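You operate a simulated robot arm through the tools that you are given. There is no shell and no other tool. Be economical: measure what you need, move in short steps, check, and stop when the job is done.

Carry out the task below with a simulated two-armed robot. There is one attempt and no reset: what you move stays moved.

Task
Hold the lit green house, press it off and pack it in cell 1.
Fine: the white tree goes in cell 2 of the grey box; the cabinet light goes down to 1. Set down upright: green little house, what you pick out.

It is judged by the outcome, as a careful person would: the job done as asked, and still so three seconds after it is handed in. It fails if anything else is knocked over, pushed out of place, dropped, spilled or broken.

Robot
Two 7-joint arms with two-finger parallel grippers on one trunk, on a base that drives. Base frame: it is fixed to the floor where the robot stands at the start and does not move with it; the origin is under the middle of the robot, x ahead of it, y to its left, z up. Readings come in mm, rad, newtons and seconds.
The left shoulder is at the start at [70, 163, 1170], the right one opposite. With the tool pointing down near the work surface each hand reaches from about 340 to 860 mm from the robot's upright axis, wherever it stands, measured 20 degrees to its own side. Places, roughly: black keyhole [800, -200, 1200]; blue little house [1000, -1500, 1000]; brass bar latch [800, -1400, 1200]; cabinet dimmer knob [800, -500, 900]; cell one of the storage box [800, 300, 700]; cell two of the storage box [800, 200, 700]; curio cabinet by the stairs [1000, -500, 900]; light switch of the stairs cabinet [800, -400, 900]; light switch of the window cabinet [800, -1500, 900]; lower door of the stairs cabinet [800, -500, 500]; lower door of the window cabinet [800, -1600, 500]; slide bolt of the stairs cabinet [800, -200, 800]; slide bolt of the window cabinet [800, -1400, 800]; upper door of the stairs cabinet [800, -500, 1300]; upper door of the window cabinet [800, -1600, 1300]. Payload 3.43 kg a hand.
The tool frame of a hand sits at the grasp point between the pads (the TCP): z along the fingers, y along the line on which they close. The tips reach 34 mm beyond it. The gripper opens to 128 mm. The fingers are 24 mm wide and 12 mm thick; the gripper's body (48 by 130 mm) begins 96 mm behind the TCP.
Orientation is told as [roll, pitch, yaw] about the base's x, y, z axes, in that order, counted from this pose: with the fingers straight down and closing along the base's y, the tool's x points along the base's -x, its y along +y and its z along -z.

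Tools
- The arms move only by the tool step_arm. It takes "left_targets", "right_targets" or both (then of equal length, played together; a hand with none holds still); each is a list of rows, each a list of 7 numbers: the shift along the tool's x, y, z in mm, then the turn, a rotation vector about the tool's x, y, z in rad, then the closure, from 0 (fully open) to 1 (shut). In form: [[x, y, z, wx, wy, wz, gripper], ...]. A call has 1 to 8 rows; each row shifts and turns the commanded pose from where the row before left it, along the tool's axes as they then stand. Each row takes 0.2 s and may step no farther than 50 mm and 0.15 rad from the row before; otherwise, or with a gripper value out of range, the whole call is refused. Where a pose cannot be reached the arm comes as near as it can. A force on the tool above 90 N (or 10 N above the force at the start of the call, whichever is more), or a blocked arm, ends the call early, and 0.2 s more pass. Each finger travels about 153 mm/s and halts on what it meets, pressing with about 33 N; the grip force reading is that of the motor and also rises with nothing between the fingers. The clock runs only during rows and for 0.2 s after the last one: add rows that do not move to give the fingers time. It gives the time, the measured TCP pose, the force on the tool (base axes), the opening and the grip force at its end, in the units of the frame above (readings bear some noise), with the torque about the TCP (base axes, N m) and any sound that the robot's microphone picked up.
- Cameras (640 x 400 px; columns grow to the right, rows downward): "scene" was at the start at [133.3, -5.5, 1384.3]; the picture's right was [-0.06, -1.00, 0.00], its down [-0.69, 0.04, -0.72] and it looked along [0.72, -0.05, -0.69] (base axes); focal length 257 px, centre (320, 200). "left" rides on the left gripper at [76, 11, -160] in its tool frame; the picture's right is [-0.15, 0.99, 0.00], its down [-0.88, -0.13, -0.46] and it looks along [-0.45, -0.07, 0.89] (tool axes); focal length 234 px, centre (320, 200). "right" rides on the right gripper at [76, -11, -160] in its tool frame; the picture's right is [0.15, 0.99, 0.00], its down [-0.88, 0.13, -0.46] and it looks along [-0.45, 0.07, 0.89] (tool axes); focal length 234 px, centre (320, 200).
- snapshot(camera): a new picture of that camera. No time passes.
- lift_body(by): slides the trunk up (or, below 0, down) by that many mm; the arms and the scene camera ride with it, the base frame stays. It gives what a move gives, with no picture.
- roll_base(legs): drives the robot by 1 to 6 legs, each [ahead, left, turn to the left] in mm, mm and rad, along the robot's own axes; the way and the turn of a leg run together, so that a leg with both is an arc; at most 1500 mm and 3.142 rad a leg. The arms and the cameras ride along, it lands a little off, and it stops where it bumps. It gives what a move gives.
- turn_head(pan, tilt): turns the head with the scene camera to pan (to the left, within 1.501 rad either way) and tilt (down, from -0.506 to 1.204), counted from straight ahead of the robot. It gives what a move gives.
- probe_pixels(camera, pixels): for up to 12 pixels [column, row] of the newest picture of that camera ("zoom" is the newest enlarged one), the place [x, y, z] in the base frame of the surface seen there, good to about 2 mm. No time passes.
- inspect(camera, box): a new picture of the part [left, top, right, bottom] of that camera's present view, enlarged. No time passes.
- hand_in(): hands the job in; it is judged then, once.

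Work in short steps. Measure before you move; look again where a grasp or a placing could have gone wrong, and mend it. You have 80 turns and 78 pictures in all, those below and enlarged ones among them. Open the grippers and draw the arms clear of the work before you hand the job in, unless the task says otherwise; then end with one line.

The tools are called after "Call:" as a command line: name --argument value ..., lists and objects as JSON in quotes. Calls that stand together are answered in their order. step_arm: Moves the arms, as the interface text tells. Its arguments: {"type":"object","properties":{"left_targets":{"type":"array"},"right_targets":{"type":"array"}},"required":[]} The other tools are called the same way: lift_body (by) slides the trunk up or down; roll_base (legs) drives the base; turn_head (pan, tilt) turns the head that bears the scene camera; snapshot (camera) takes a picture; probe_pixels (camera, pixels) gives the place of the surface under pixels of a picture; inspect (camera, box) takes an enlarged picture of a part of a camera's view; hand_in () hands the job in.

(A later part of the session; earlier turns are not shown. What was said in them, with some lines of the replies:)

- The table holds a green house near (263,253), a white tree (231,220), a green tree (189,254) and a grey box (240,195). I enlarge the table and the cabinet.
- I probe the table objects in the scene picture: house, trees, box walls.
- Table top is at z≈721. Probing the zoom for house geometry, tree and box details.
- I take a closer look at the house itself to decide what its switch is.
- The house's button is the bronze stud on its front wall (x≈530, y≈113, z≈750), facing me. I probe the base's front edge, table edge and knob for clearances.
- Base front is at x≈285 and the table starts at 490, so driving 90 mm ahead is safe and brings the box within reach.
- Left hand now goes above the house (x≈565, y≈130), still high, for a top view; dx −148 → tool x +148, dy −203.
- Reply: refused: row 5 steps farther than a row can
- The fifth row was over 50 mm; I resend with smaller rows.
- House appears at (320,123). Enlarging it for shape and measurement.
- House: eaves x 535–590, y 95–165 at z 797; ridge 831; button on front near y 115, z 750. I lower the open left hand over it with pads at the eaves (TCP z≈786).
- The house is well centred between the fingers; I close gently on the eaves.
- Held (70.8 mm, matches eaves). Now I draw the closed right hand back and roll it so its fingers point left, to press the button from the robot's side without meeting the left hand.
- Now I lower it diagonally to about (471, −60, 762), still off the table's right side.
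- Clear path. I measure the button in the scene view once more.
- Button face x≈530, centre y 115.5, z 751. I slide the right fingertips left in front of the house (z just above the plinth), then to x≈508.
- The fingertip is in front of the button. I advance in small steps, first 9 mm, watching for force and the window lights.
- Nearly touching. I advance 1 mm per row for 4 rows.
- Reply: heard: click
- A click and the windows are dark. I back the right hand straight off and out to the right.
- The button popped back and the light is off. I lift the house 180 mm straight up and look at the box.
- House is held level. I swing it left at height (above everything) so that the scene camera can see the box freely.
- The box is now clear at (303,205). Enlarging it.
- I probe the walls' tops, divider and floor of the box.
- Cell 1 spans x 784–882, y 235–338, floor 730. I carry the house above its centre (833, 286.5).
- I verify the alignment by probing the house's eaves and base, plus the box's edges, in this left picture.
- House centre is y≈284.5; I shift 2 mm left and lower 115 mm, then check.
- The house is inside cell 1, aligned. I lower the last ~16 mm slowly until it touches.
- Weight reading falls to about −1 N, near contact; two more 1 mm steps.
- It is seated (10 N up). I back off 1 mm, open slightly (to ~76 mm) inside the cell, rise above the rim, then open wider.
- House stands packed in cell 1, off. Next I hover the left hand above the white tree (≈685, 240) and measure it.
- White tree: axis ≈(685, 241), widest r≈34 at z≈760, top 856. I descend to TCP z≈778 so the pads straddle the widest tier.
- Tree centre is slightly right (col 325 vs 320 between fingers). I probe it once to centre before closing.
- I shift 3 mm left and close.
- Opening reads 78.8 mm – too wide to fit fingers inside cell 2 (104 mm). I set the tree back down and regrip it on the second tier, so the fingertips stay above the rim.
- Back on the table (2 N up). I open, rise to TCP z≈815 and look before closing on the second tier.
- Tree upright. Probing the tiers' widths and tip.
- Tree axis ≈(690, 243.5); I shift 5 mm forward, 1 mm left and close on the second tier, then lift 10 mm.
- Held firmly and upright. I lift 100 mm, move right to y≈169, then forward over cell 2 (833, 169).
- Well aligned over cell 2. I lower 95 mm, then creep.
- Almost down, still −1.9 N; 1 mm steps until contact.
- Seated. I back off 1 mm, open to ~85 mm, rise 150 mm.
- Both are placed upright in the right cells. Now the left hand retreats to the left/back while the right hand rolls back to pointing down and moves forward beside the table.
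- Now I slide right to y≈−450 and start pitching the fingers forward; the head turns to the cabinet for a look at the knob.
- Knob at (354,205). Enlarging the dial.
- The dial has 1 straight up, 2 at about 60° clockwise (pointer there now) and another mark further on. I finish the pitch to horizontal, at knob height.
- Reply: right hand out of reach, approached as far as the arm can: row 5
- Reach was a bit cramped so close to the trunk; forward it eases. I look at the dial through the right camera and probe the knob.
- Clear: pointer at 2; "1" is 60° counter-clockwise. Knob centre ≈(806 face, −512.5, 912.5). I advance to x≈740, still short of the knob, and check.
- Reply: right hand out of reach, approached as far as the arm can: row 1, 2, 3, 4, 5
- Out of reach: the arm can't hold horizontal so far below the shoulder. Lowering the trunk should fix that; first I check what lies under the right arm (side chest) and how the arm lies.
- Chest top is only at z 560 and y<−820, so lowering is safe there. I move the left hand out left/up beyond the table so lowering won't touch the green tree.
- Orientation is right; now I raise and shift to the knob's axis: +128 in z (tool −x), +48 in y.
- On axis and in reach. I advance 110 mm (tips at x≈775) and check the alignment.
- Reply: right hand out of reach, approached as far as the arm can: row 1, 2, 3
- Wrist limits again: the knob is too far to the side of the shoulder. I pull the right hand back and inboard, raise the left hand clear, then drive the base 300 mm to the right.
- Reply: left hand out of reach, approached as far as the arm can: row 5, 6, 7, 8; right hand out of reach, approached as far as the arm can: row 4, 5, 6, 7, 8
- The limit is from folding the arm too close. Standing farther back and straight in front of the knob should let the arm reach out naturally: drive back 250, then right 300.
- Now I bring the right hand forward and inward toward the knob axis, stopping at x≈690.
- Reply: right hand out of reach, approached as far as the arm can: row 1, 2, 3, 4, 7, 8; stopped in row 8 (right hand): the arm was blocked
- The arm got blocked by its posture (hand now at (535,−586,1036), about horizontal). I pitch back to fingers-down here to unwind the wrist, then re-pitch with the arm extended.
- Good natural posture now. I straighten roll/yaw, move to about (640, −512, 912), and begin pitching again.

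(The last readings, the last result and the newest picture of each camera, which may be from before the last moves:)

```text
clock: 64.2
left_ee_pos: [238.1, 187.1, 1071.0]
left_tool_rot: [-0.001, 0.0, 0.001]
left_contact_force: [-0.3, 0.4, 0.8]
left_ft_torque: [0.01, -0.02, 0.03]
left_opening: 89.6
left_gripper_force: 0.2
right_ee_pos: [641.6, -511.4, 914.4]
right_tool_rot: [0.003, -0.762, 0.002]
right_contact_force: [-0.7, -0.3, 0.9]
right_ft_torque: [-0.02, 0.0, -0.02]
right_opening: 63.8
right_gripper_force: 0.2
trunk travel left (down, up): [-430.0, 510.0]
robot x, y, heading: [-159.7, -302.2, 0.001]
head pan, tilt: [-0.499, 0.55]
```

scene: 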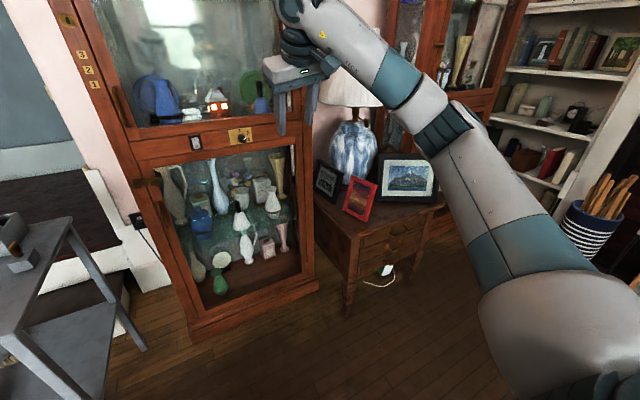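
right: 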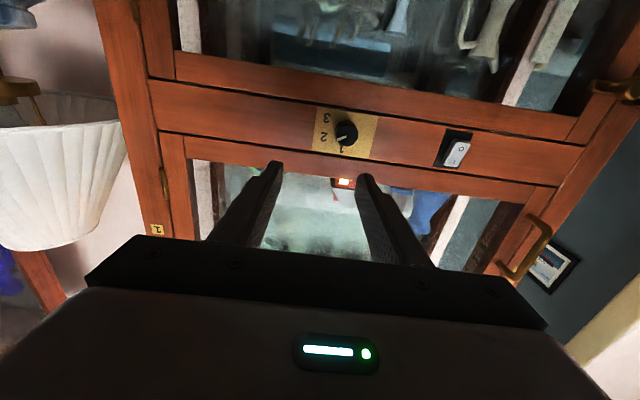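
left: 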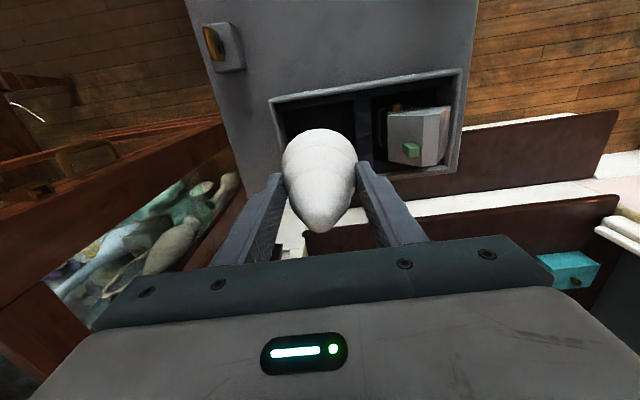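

Reached cleanly. Pitch the remaining 0.81 rad in place.

Call:
step_arm --right_targets '[[0, 0, 0, 0, -0.15, 0, 0.5], [0, 0, 0, 0, -0.15, 0, 0.5], [0, 0, 0, 0, -0.15, 0, 0.5], [0, 0, 0, 0, -0.15, 0, 0.5], [0, 0, 0, 0, -0.15, 0, 0.5], [0, 0, 0, 0, -0.059, 0, 0.5], [0, 0, 0, 0, 0, 0, 0.5]]'

```text
clock: 65.8
left_ee_pos: [237.3, 186.6, 1071.8]
left_tool_rot: [0.0, 0.0, 0.001]
left_contact_force: [-0.6, -0.4, -0.3]
left_ft_torque: [0.01, 0.02, 0.0]
left_opening: 89.7
left_gripper_force: 0.0
right_ee_pos: [641.7, -511.5, 912.6]
right_tool_rot: [0.008, -1.313, -0.006]
right_contact_force: [-0.7, 0.3, -0.5]
right_ft_torque: [-0.02, 0.0, -0.01]
right_opening: 63.9
right_gripper_force: 0.0
right hand out of reach, approached as far as the arm can: row 5, 6
trunk travel left (down, up): [-430.0, 510.0]
robot x, y, heading: [-158.8, -302.3, -0.009]
head pan, tilt: [-0.499, 0.55]
```

Pitch reached −1.31. A lower shoulder should free the wrist: trunk down another 150, hand raised back, then pitch the rest.

Call:
lift_body --by -150

Call:
step_arm --right_targets '[[-36.2, 0, -9.6, 0, 0, 0, 0.5], [-36.2, 0, -9.6, 0, 0, 0, 0.5], [-36.2, 0, -9.6, 0, 0, 0, 0.5], [-36.2, 0, -9.6, 0, 0, 0, 0.5], [0, 0, 0, 0, -0.1, 0, 0.5], [0, 0, 0, 0, -0.1, 0, 0.5], [0, 0, 0, 0, 0, 0, 0.5]]'

```text
clock: 67.6
left_ee_pos: [237.5, 186.0, 920.8]
left_tool_rot: [0.001, -0.001, 0.0]
left_contact_force: [-0.2, -0.8, -0.2]
left_ft_torque: [-0.02, -0.03, -0.02]
left_opening: 89.6
left_gripper_force: 0.0
right_ee_pos: [641.5, -512.1, 762.9]
right_tool_rot: [0.009, -1.313, -0.005]
right_contact_force: [0.2, 0.1, -0.4]
right_ft_torque: [0.01, -0.01, 0.02]
right_opening: 63.8
right_gripper_force: 0.1
trunk travel left (down, up): [-280.0, 660.0]
robot x, y, heading: [-160.0, -299.9, 0.001]
head pan, tilt: [-0.499, 0.55]
```

```text
clock: 69.2
left_ee_pos: [237.4, 185.2, 922.5]
left_tool_rot: [0.0, -0.001, 0.003]
left_contact_force: [-0.2, 0.0, 0.4]
left_ft_torque: [0.02, -0.03, 0.01]
left_opening: 89.5
left_gripper_force: 0.1
right_ee_pos: [641.9, -511.2, 914.0]
right_tool_rot: [0.037, -1.514, -0.035]
right_contact_force: [0.7, -1.3, 0.1]
right_ft_torque: [0.03, -0.04, 0.01]
right_opening: 64.2
right_gripper_force: 0.0
trunk travel left (down, up): [-280.0, 660.0]
robot x, y, heading: [-157.5, -300.8, -0.002]
head pan, tilt: [-0.499, 0.55]
```

It works: pitch −1.51. I add the last 0.057 and advance 105 mm (tips ≈ x 780).

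Call:
step_arm --right_targets '[[0, 0, 0, 0, -0.057, 0, 0.5], [0, 0, 35, 0, 0, 0, 0.5], [0, 0, 35, 0, 0, 0, 0.5], [0, 0, 35, 0, 0, 0, 0.5], [0, 0, 0, 0, 0, 0, 0.5]]'

Call:
snapshot --camera "right"

```text
clock: 70.4
left_ee_pos: [237.4, 186.0, 922.4]
left_tool_rot: [0.002, 0.001, -0.001]
left_contact_force: [0.3, -0.6, 0.9]
left_ft_torque: [0.03, -0.01, 0.0]
left_opening: 89.6
left_gripper_force: 0.1
right_ee_pos: [745.2, -504.4, 919.5]
right_tool_rot: [0.493, -1.566, -0.494]
right_contact_force: [-0.6, -0.3, -0.2]
right_ft_torque: [0.0, -0.02, 0.01]
right_opening: 64.0
right_gripper_force: 0.0
right hand out of reach, approached as far as the arm can: row 1
trunk travel left (down, up): [-280.0, 660.0]
robot x, y, heading: [-162.6, -297.2, 0.0]
head pan, tilt: [-0.499, 0.55]
```

```text
14 pictures are left
```

right: 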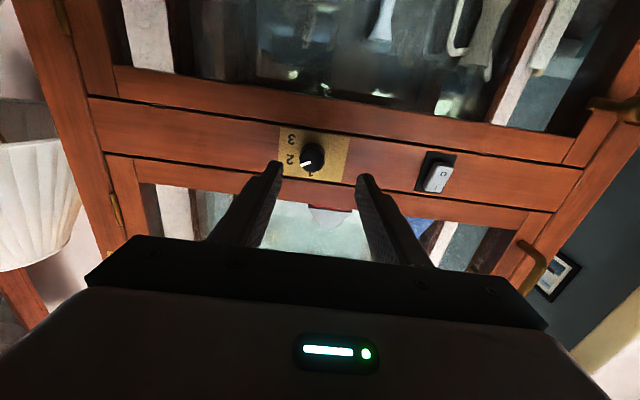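

I correct to the knob's axis (y −8, z −7) and pre-rotate the hand +0.45 rad so that the 60° turn stays centred in the wrist's range.

Call:
step_arm --right_targets '[[7, -8, 0, 0, 0, 0, 0.5], [0, 0, 0, 0, 0, 0.15, 0.5], [0, 0, 0, 0, 0, 0.15, 0.5], [0, 0, 0, 0, 0, 0.15, 0.5], [0, 0, 0, 0, 0, 0, 0.5]]'

Call:
snapshot --camera "right"

```text
clock: 71.6
left_ee_pos: [237.7, 187.1, 921.3]
left_tool_rot: [-0.001, 0.0, -0.002]
left_contact_force: [0.5, 0.3, 0.0]
left_ft_torque: [-0.02, -0.02, 0.01]
left_opening: 89.6
left_gripper_force: 0.1
right_ee_pos: [744.0, -555.7, 920.0]
right_tool_rot: [1.557, -1.115, -1.557]
right_contact_force: [0.3, 0.8, 0.0]
right_ft_torque: [-0.01, 0.02, -0.02]
right_opening: 64.3
right_gripper_force: 0.1
right hand out of reach, approached as far as the arm can: row 2, 3
trunk travel left (down, up): [-280.0, 660.0]
robot x, y, heading: [-158.7, -301.7, -0.004]
head pan, tilt: [-0.499, 0.55]
```

```text
13 pictures are left
```

right: 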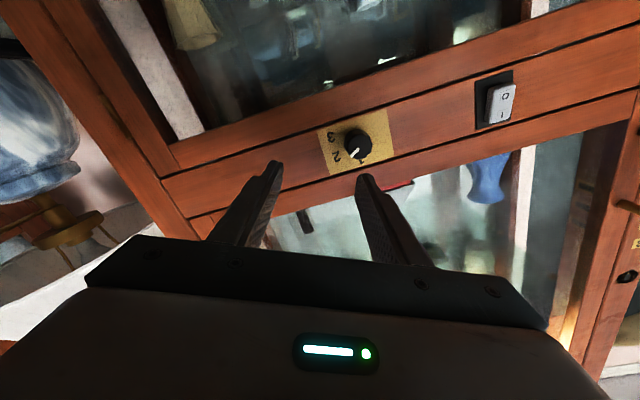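

That direction is limited; the turn needed is the other way anyway. I rotate back and recentre on the knob.

Call:
step_arm --right_targets '[[0, 0, 0, 0, 0, -0.15, 0.5], [0, 0, 0, 0, 0, -0.15, 0.5], [0, 0, 0, 0, 0, -0.15, 0.5], [3.7, 21.5, 0, 0, 0, 0, 0.5], [3.7, 21.5, 0, 0, 0, 0, 0.5], [0, 0, 0, 0, 0, 0, 0.5]]'

```text
clock: 73.0
left_ee_pos: [237.7, 186.4, 921.8]
left_tool_rot: [0.0, 0.0, 0.002]
left_contact_force: [-0.9, 0.9, 0.4]
left_ft_torque: [-0.02, -0.01, 0.02]
left_opening: 89.6
left_gripper_force: 0.2
right_ee_pos: [743.9, -554.1, 920.0]
right_tool_rot: [0.243, -1.564, -0.239]
right_contact_force: [0.0, 0.5, 0.1]
right_ft_torque: [-0.01, -0.02, -0.01]
right_opening: 64.0
right_gripper_force: 0.1
right hand out of reach, approached as far as the arm can: row 4, 5
trunk travel left (down, up): [-280.0, 660.0]
robot x, y, heading: [-159.2, -298.2, 0.003]
head pan, tilt: [-0.499, 0.55]
```

Stuck at a joint limit here. I back off 50 mm, recentre there, and dry-test the counter-clockwise turn (−) away from the knob.

Call:
step_arm --right_targets '[[0, 0, -35, 0, 0, 0, 0.5], [0, 0, -35, 0, 0, 0, 0.5], [0, 0, 0, 0, 0, -0.15, 0.5], [2, 20, 0, 0, 0, -0.15, 0.5], [2, 20, 0, 0, 0, -0.15, 0.5], [0, 0, 0, 0, 0, -0.15, 0.5], [0, 0, 0, 0, 0, -0.15, 0.5], [0, 0, 0, 0, 0, 0, 0.5]]'

```text
clock: 74.8
left_ee_pos: [237.8, 186.2, 921.7]
left_tool_rot: [0.001, -0.001, 0.001]
left_contact_force: [0.4, 0.0, 1.2]
left_ft_torque: [0.03, -0.02, -0.04]
left_opening: 89.8
left_gripper_force: 0.1
right_ee_pos: [669.1, -574.8, 916.5]
right_tool_rot: [-1.561, -0.822, 1.568]
right_contact_force: [-0.3, -0.3, -0.1]
right_ft_torque: [0.0, -0.03, -0.01]
right_opening: 64.1
right_gripper_force: 0.0
right hand out of reach, approached as far as the arm can: row 4, 5
trunk travel left (down, up): [-280.0, 660.0]
robot x, y, heading: [-158.2, -300.2, 0.008]
head pan, tilt: [-0.499, 0.55]
```

Turning CCW is free; only inward motion is limited. I let the base make up the sideways offset: drive 75 mm left, then dry-test 0.45 rad more of turn.

Call:
roll_base --legs '[[0, 75, 0]]'

Call:
step_arm --right_targets '[[0, 0, 0, 0, 0, -0.15, 0.5], [0, 0, 0, 0, 0, -0.15, 0.5], [0, 0, 0, 0, 0, -0.15, 0.5], [0, 0, 0, 0, 0, 0, 0.5]]'

```text
clock: 75.8
left_ee_pos: [236.5, 262.9, 920.6]
left_tool_rot: [-0.001, 0.0, 0.001]
left_contact_force: [-0.1, -0.9, -0.1]
left_ft_torque: [-0.07, 0.0, -0.03]
left_opening: 89.8
left_gripper_force: 0.1
right_ee_pos: [670.4, -498.4, 916.4]
right_tool_rot: [-1.56, -0.823, 1.569]
right_contact_force: [0.2, 0.6, -1.0]
right_ft_torque: [-0.01, 0.02, -0.05]
right_opening: 64.0
right_gripper_force: 0.1
trunk travel left (down, up): [-280.0, 660.0]
robot x, y, heading: [-160.5, -227.7, 0.003]
head pan, tilt: [-0.499, 0.55]
```

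```text
clock: 76.8
left_ee_pos: [237.3, 262.3, 921.6]
left_tool_rot: [0.0, 0.0, 0.001]
left_contact_force: [0.2, -0.4, -0.5]
left_ft_torque: [0.01, 0.0, 0.0]
left_opening: 89.6
left_gripper_force: 0.1
right_ee_pos: [668.9, -499.4, 916.9]
right_tool_rot: [-1.564, -0.372, 1.572]
right_contact_force: [0.0, -1.0, -0.1]
right_ft_torque: [-0.03, -0.02, 0.01]
right_opening: 64.0
right_gripper_force: 0.1
trunk travel left (down, up): [-280.0, 660.0]
robot x, y, heading: [-160.7, -225.0, 0.004]
head pan, tilt: [-0.499, 0.55]
```

Reachable at −1.2 rad. I return to −0.15 rad and move onto the axis (y −512.5, z 912.5).

Call:
step_arm --right_targets '[[0, 0, 0, 0, 0, 0.15, 0.5], [0, 0, 0, 0, 0, 0.15, 0.5], [0, 0, 0, 0, 0, 0.15, 0.5], [0, 0, 0, 0, 0, 0.15, 0.5], [0, 0, 0, 0, 0, 0.15, 0.5], [0, 0, 0, 0, 0, 0.15, 0.5], [0, 0, 0, 0, 0, 0.15, 0.5], [6.2, -12.2, 0, 0, 0, 0, 0.5]]'

```text
clock: 78.6
left_ee_pos: [237.6, 261.7, 922.0]
left_tool_rot: [0.002, -0.001, 0.002]
left_contact_force: [0.6, -0.3, -0.7]
left_ft_torque: [0.03, -0.03, 0.0]
left_opening: 89.6
left_gripper_force: 0.1
right_ee_pos: [669.9, -513.0, 911.8]
right_tool_rot: [-1.523, -1.426, 1.528]
right_contact_force: [-0.1, 0.3, -0.1]
right_ft_torque: [0.01, 0.0, 0.0]
right_opening: 64.2
right_gripper_force: 0.1
trunk travel left (down, up): [-280.0, 660.0]
robot x, y, heading: [-159.7, -226.1, 0.002]
head pan, tilt: [-0.499, 0.55]
```

Exactly on axis. I advance 80 mm to x≈750 (tips ≈784) and look.

Call:
step_arm --right_targets '[[0, 0, 40, 0, 0, 0, 0.5], [0, 0, 40, 0, 0, 0, 0.5], [0, 0, 0, 0, 0, 0, 0.5]]'

Call:
snapshot --camera "right"

```text
clock: 79.4
left_ee_pos: [237.6, 261.5, 921.0]
left_tool_rot: [0.0, -0.001, 0.003]
left_contact_force: [0.2, -0.2, -0.8]
left_ft_torque: [0.03, 0.03, 0.01]
left_opening: 89.8
left_gripper_force: 0.1
right_ee_pos: [749.6, -512.0, 912.3]
right_tool_rot: [-1.526, -1.422, 1.531]
right_contact_force: [0.0, -0.2, -0.1]
right_ft_torque: [0.0, -0.02, 0.01]
right_opening: 64.0
right_gripper_force: 0.0
trunk travel left (down, up): [-280.0, 660.0]
robot x, y, heading: [-159.5, -227.8, 0.0]
head pan, tilt: [-0.499, 0.55]
```

```text
12 pictures are left
```

right: 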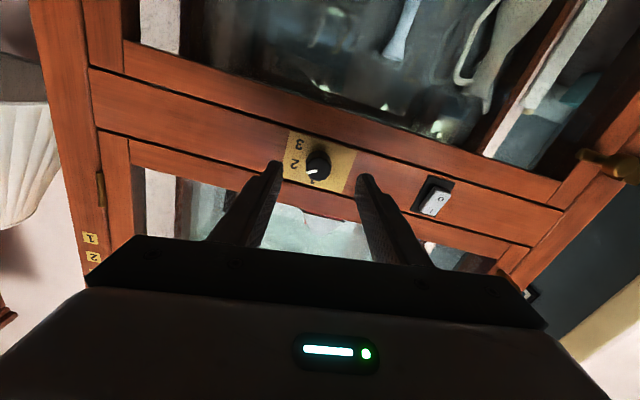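

The knob sits between the fingers. I advance 42 mm (tips ≈826, panel at 837) and close.

Call:
step_arm --right_targets '[[0, 0, 25, 0, 0, 0, 0.5], [0, 0, 17, 0, 0, 0, 0.5], [0, 0, 0, 0, 0, 0, 0.65], [0, 0, 0, 0, 0, 0, 0.75], [0, 0, 0, 0, 0, 0, 1], [0, 0, 0, 0, 0, 0, 1]]'

Call:
inspect --camera "right" --box '[220, 80, 420, 220]'

```text
clock: 80.8
left_ee_pos: [237.6, 261.0, 921.7]
left_tool_rot: [-0.001, -0.001, 0.003]
left_contact_force: [-0.1, 1.3, 0.4]
left_ft_torque: [0.02, 0.02, 0.0]
left_opening: 89.5
left_gripper_force: 0.1
right_ee_pos: [791.9, -512.7, 912.9]
right_tool_rot: [-1.527, -1.422, 1.529]
right_contact_force: [4.5, -4.7, 3.9]
right_ft_torque: [-0.03, 0.26, -0.24]
right_opening: 26.5
right_gripper_force: 45.2
trunk travel left (down, up): [-280.0, 660.0]
robot x, y, heading: [-158.7, -229.2, 0.003]
head pan, tilt: [-0.499, 0.55]
```

```text
2.86 times, centred on (320, 150) of right
```

zoom: 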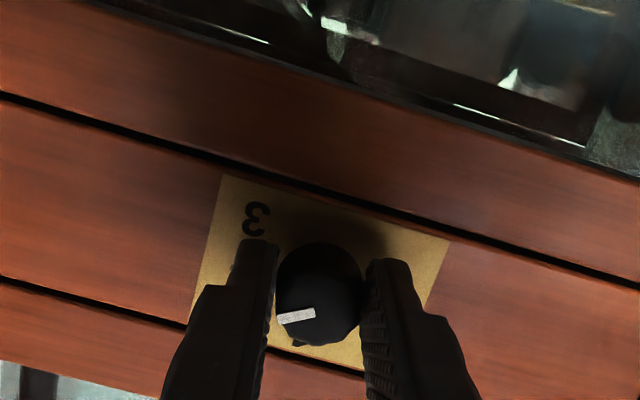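

Gripped (26.5 mm, small side loads). I turn CCW 7 × 0.15 = 1.05 rad.

Call:
step_arm --right_targets '[[0, 0, 0, 0, 0, -0.15, 1], [0, 0, 0, 0, 0, -0.15, 1], [0, 0, 0, 0, 0, -0.15, 1], [0, 0, 0, 0, 0, -0.15, 1], [0, 0, 0, 0, 0, -0.15, 1], [0, 0, 0, 0, 0, -0.15, 1], [0, 0, 0, 0, 0, -0.15, 1], [0, 0, 0, 0, 0, 0, 1]]'

Call:
inspect --camera "right" --box '[220, 80, 420, 220]'

```text
clock: 82.6
left_ee_pos: [237.9, 259.6, 921.5]
left_tool_rot: [-0.002, 0.0, 0.002]
left_contact_force: [-0.1, 0.2, 0.6]
left_ft_torque: [-0.01, 0.02, 0.0]
left_opening: 89.6
left_gripper_force: 0.0
right_ee_pos: [792.0, -514.8, 912.9]
right_tool_rot: [-1.567, -0.373, 1.569]
right_contact_force: [24.5, -12.6, 18.1]
right_ft_torque: [0.05, -0.37, -1.06]
right_opening: 26.3
right_gripper_force: 44.8
trunk travel left (down, up): [-280.0, 660.0]
robot x, y, heading: [-161.4, -226.8, 0.004]
head pan, tilt: [-0.499, 0.55]
```

```text
2.86 times, centred on (320, 150) of right
```

zoom: 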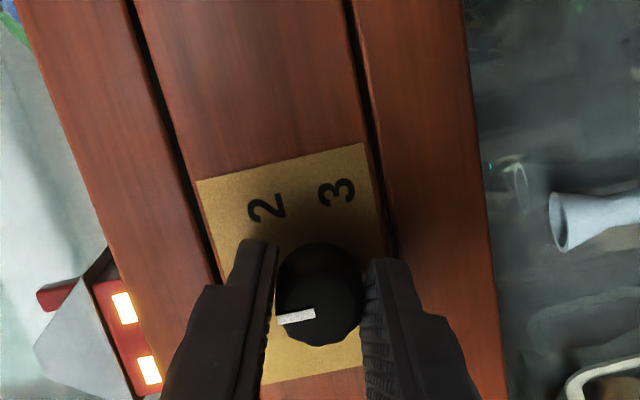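

The knob turned with the fingers. I release and back straight out, then check the pointer.

Call:
step_arm --right_targets '[[0, 0, 0, 0, 0, 0, 0.7], [0, 0, 0, 0, 0, 0, 0.5], [0, 0, 0, 0, 0, 0, 0.5], [0, 0, -25, 0, 0, 0, 0.5], [0, 0, -40, 0, 0, 0, 0.5], [0, 0, -45, 0, 0, 0, 0.5], [0, 0, 0, 0, 0, 0, 0.5]]'

Call:
inspect --camera "right" --box '[240, 90, 400, 210]'

Call:
snapshot --camera "scene"

```text
clock: 84.2
left_ee_pos: [238.0, 263.8, 920.6]
left_tool_rot: [0.002, 0.001, 0.001]
left_contact_force: [-0.5, 0.0, 0.4]
left_ft_torque: [-0.03, -0.02, -0.01]
left_opening: 89.2
left_gripper_force: 0.1
right_ee_pos: [680.9, -513.9, 912.7]
right_tool_rot: [-1.564, -0.374, 1.572]
right_contact_force: [0.6, 0.5, -0.6]
right_ft_torque: [-0.01, -0.01, 0.0]
right_opening: 64.1
right_gripper_force: 0.0
trunk travel left (down, up): [-280.0, 660.0]
robot x, y, heading: [-157.8, -227.5, 0.001]
head pan, tilt: [-0.499, 0.55]
```

```text
3.33 times, centred on (320, 150) of right
```

zoom: 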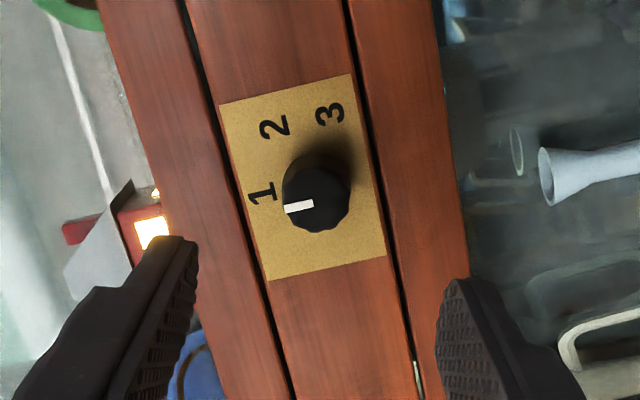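

```text
8 pictures are left
```

scene: 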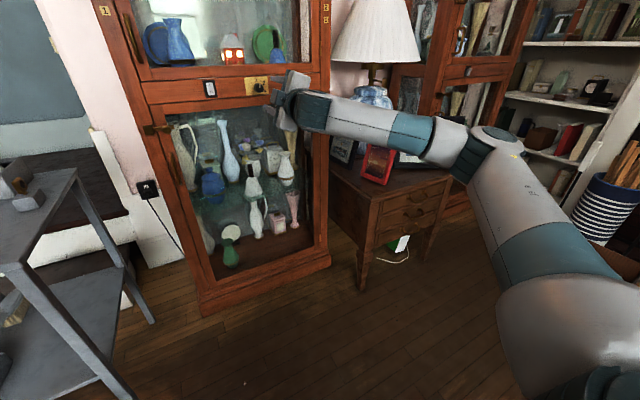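

The pointer lines up with "1" (within ~2°). I draw the right hand farther back and turn the head to verify the box a last time.

Call:
step_arm --right_targets '[[0, 0, -40, 0, 0, 0, 0.2], [0, 0, -40, 0, 0, 0, 0], [0, 0, 0, 0, 0, 0, 0]]' --left_targets '[[0, 0, 0, 0, 0, 0, 0.1], [0, 0, 0, 0, 0, 0, 0], [0, 0, 0, 0, 0, 0, 0]]'

Call:
turn_head --pan 0.2 --tilt 0.3

Call:
snapshot --camera "scene"

```text
clock: 85.0
left_ee_pos: [237.1, 262.2, 921.5]
left_tool_rot: [-0.002, 0.001, 0.002]
left_contact_force: [-0.5, -0.9, -0.5]
left_ft_torque: [-0.01, -0.01, 0.04]
left_opening: 127.8
left_gripper_force: 0.0
right_ee_pos: [601.0, -513.4, 912.9]
right_tool_rot: [-1.562, -0.372, 1.572]
right_contact_force: [-0.3, -0.6, -0.5]
right_ft_torque: [0.0, -0.02, 0.03]
right_opening: 128.2
right_gripper_force: 0.0
trunk travel left (down, up): [-280.0, 660.0]
robot x, y, heading: [-163.0, -223.6, -0.001]
head pan, tilt: [-0.499, 0.55]
```

```text
clock: 86.1
left_ee_pos: [236.6, 261.6, 921.1]
left_tool_rot: [-0.001, 0.001, 0.003]
left_contact_force: [-0.8, -0.7, -0.4]
left_ft_torque: [-0.04, 0.01, 0.04]
left_opening: 128.2
left_gripper_force: 0.0
right_ee_pos: [601.7, -512.7, 913.4]
right_tool_rot: [-1.564, -0.373, 1.571]
right_contact_force: [-0.5, -0.2, 0.0]
right_ft_torque: [0.02, 0.04, 0.03]
right_opening: 127.9
right_gripper_force: 0.0
trunk travel left (down, up): [-280.0, 660.0]
robot x, y, heading: [-163.5, -227.1, 0.005]
head pan, tilt: [0.201, 0.3]
```

```text
7 pictures are left
```

scene: 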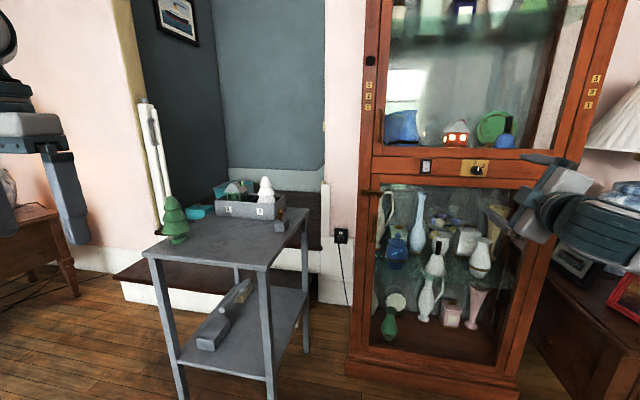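

Everything looks in place; one enlarged check of the box and dial.

Call:
inspect --camera "scene" --box '[150, 165, 310, 265]'

Call:
inspect --camera "scene" --box '[410, 110, 510, 185]'

```text
4.00 times, centred on (230, 215) of scene
```

zoom: 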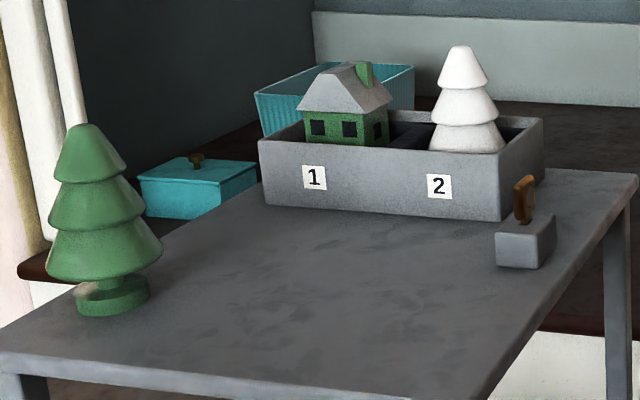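

```text
5.33 times, centred on (460, 148) of scene
```

zoom: 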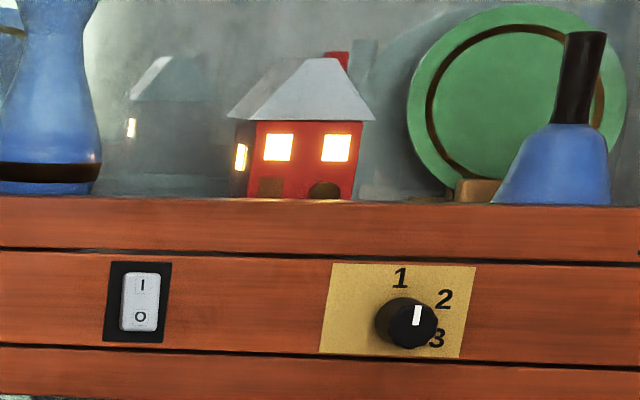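

The house (dark) is in cell 1, the white tree is in cell 2, both upright, and the dial points to 1. Both grippers are open and clear, so I hand in.

Call:
hand_in

```text
The job is handed in.
```

The green house is switched off and upright in cell 1, the white tree is upright in cell 2, and the cabinet light's dial points to 1. I knocked nothing over, and the job is handed in.
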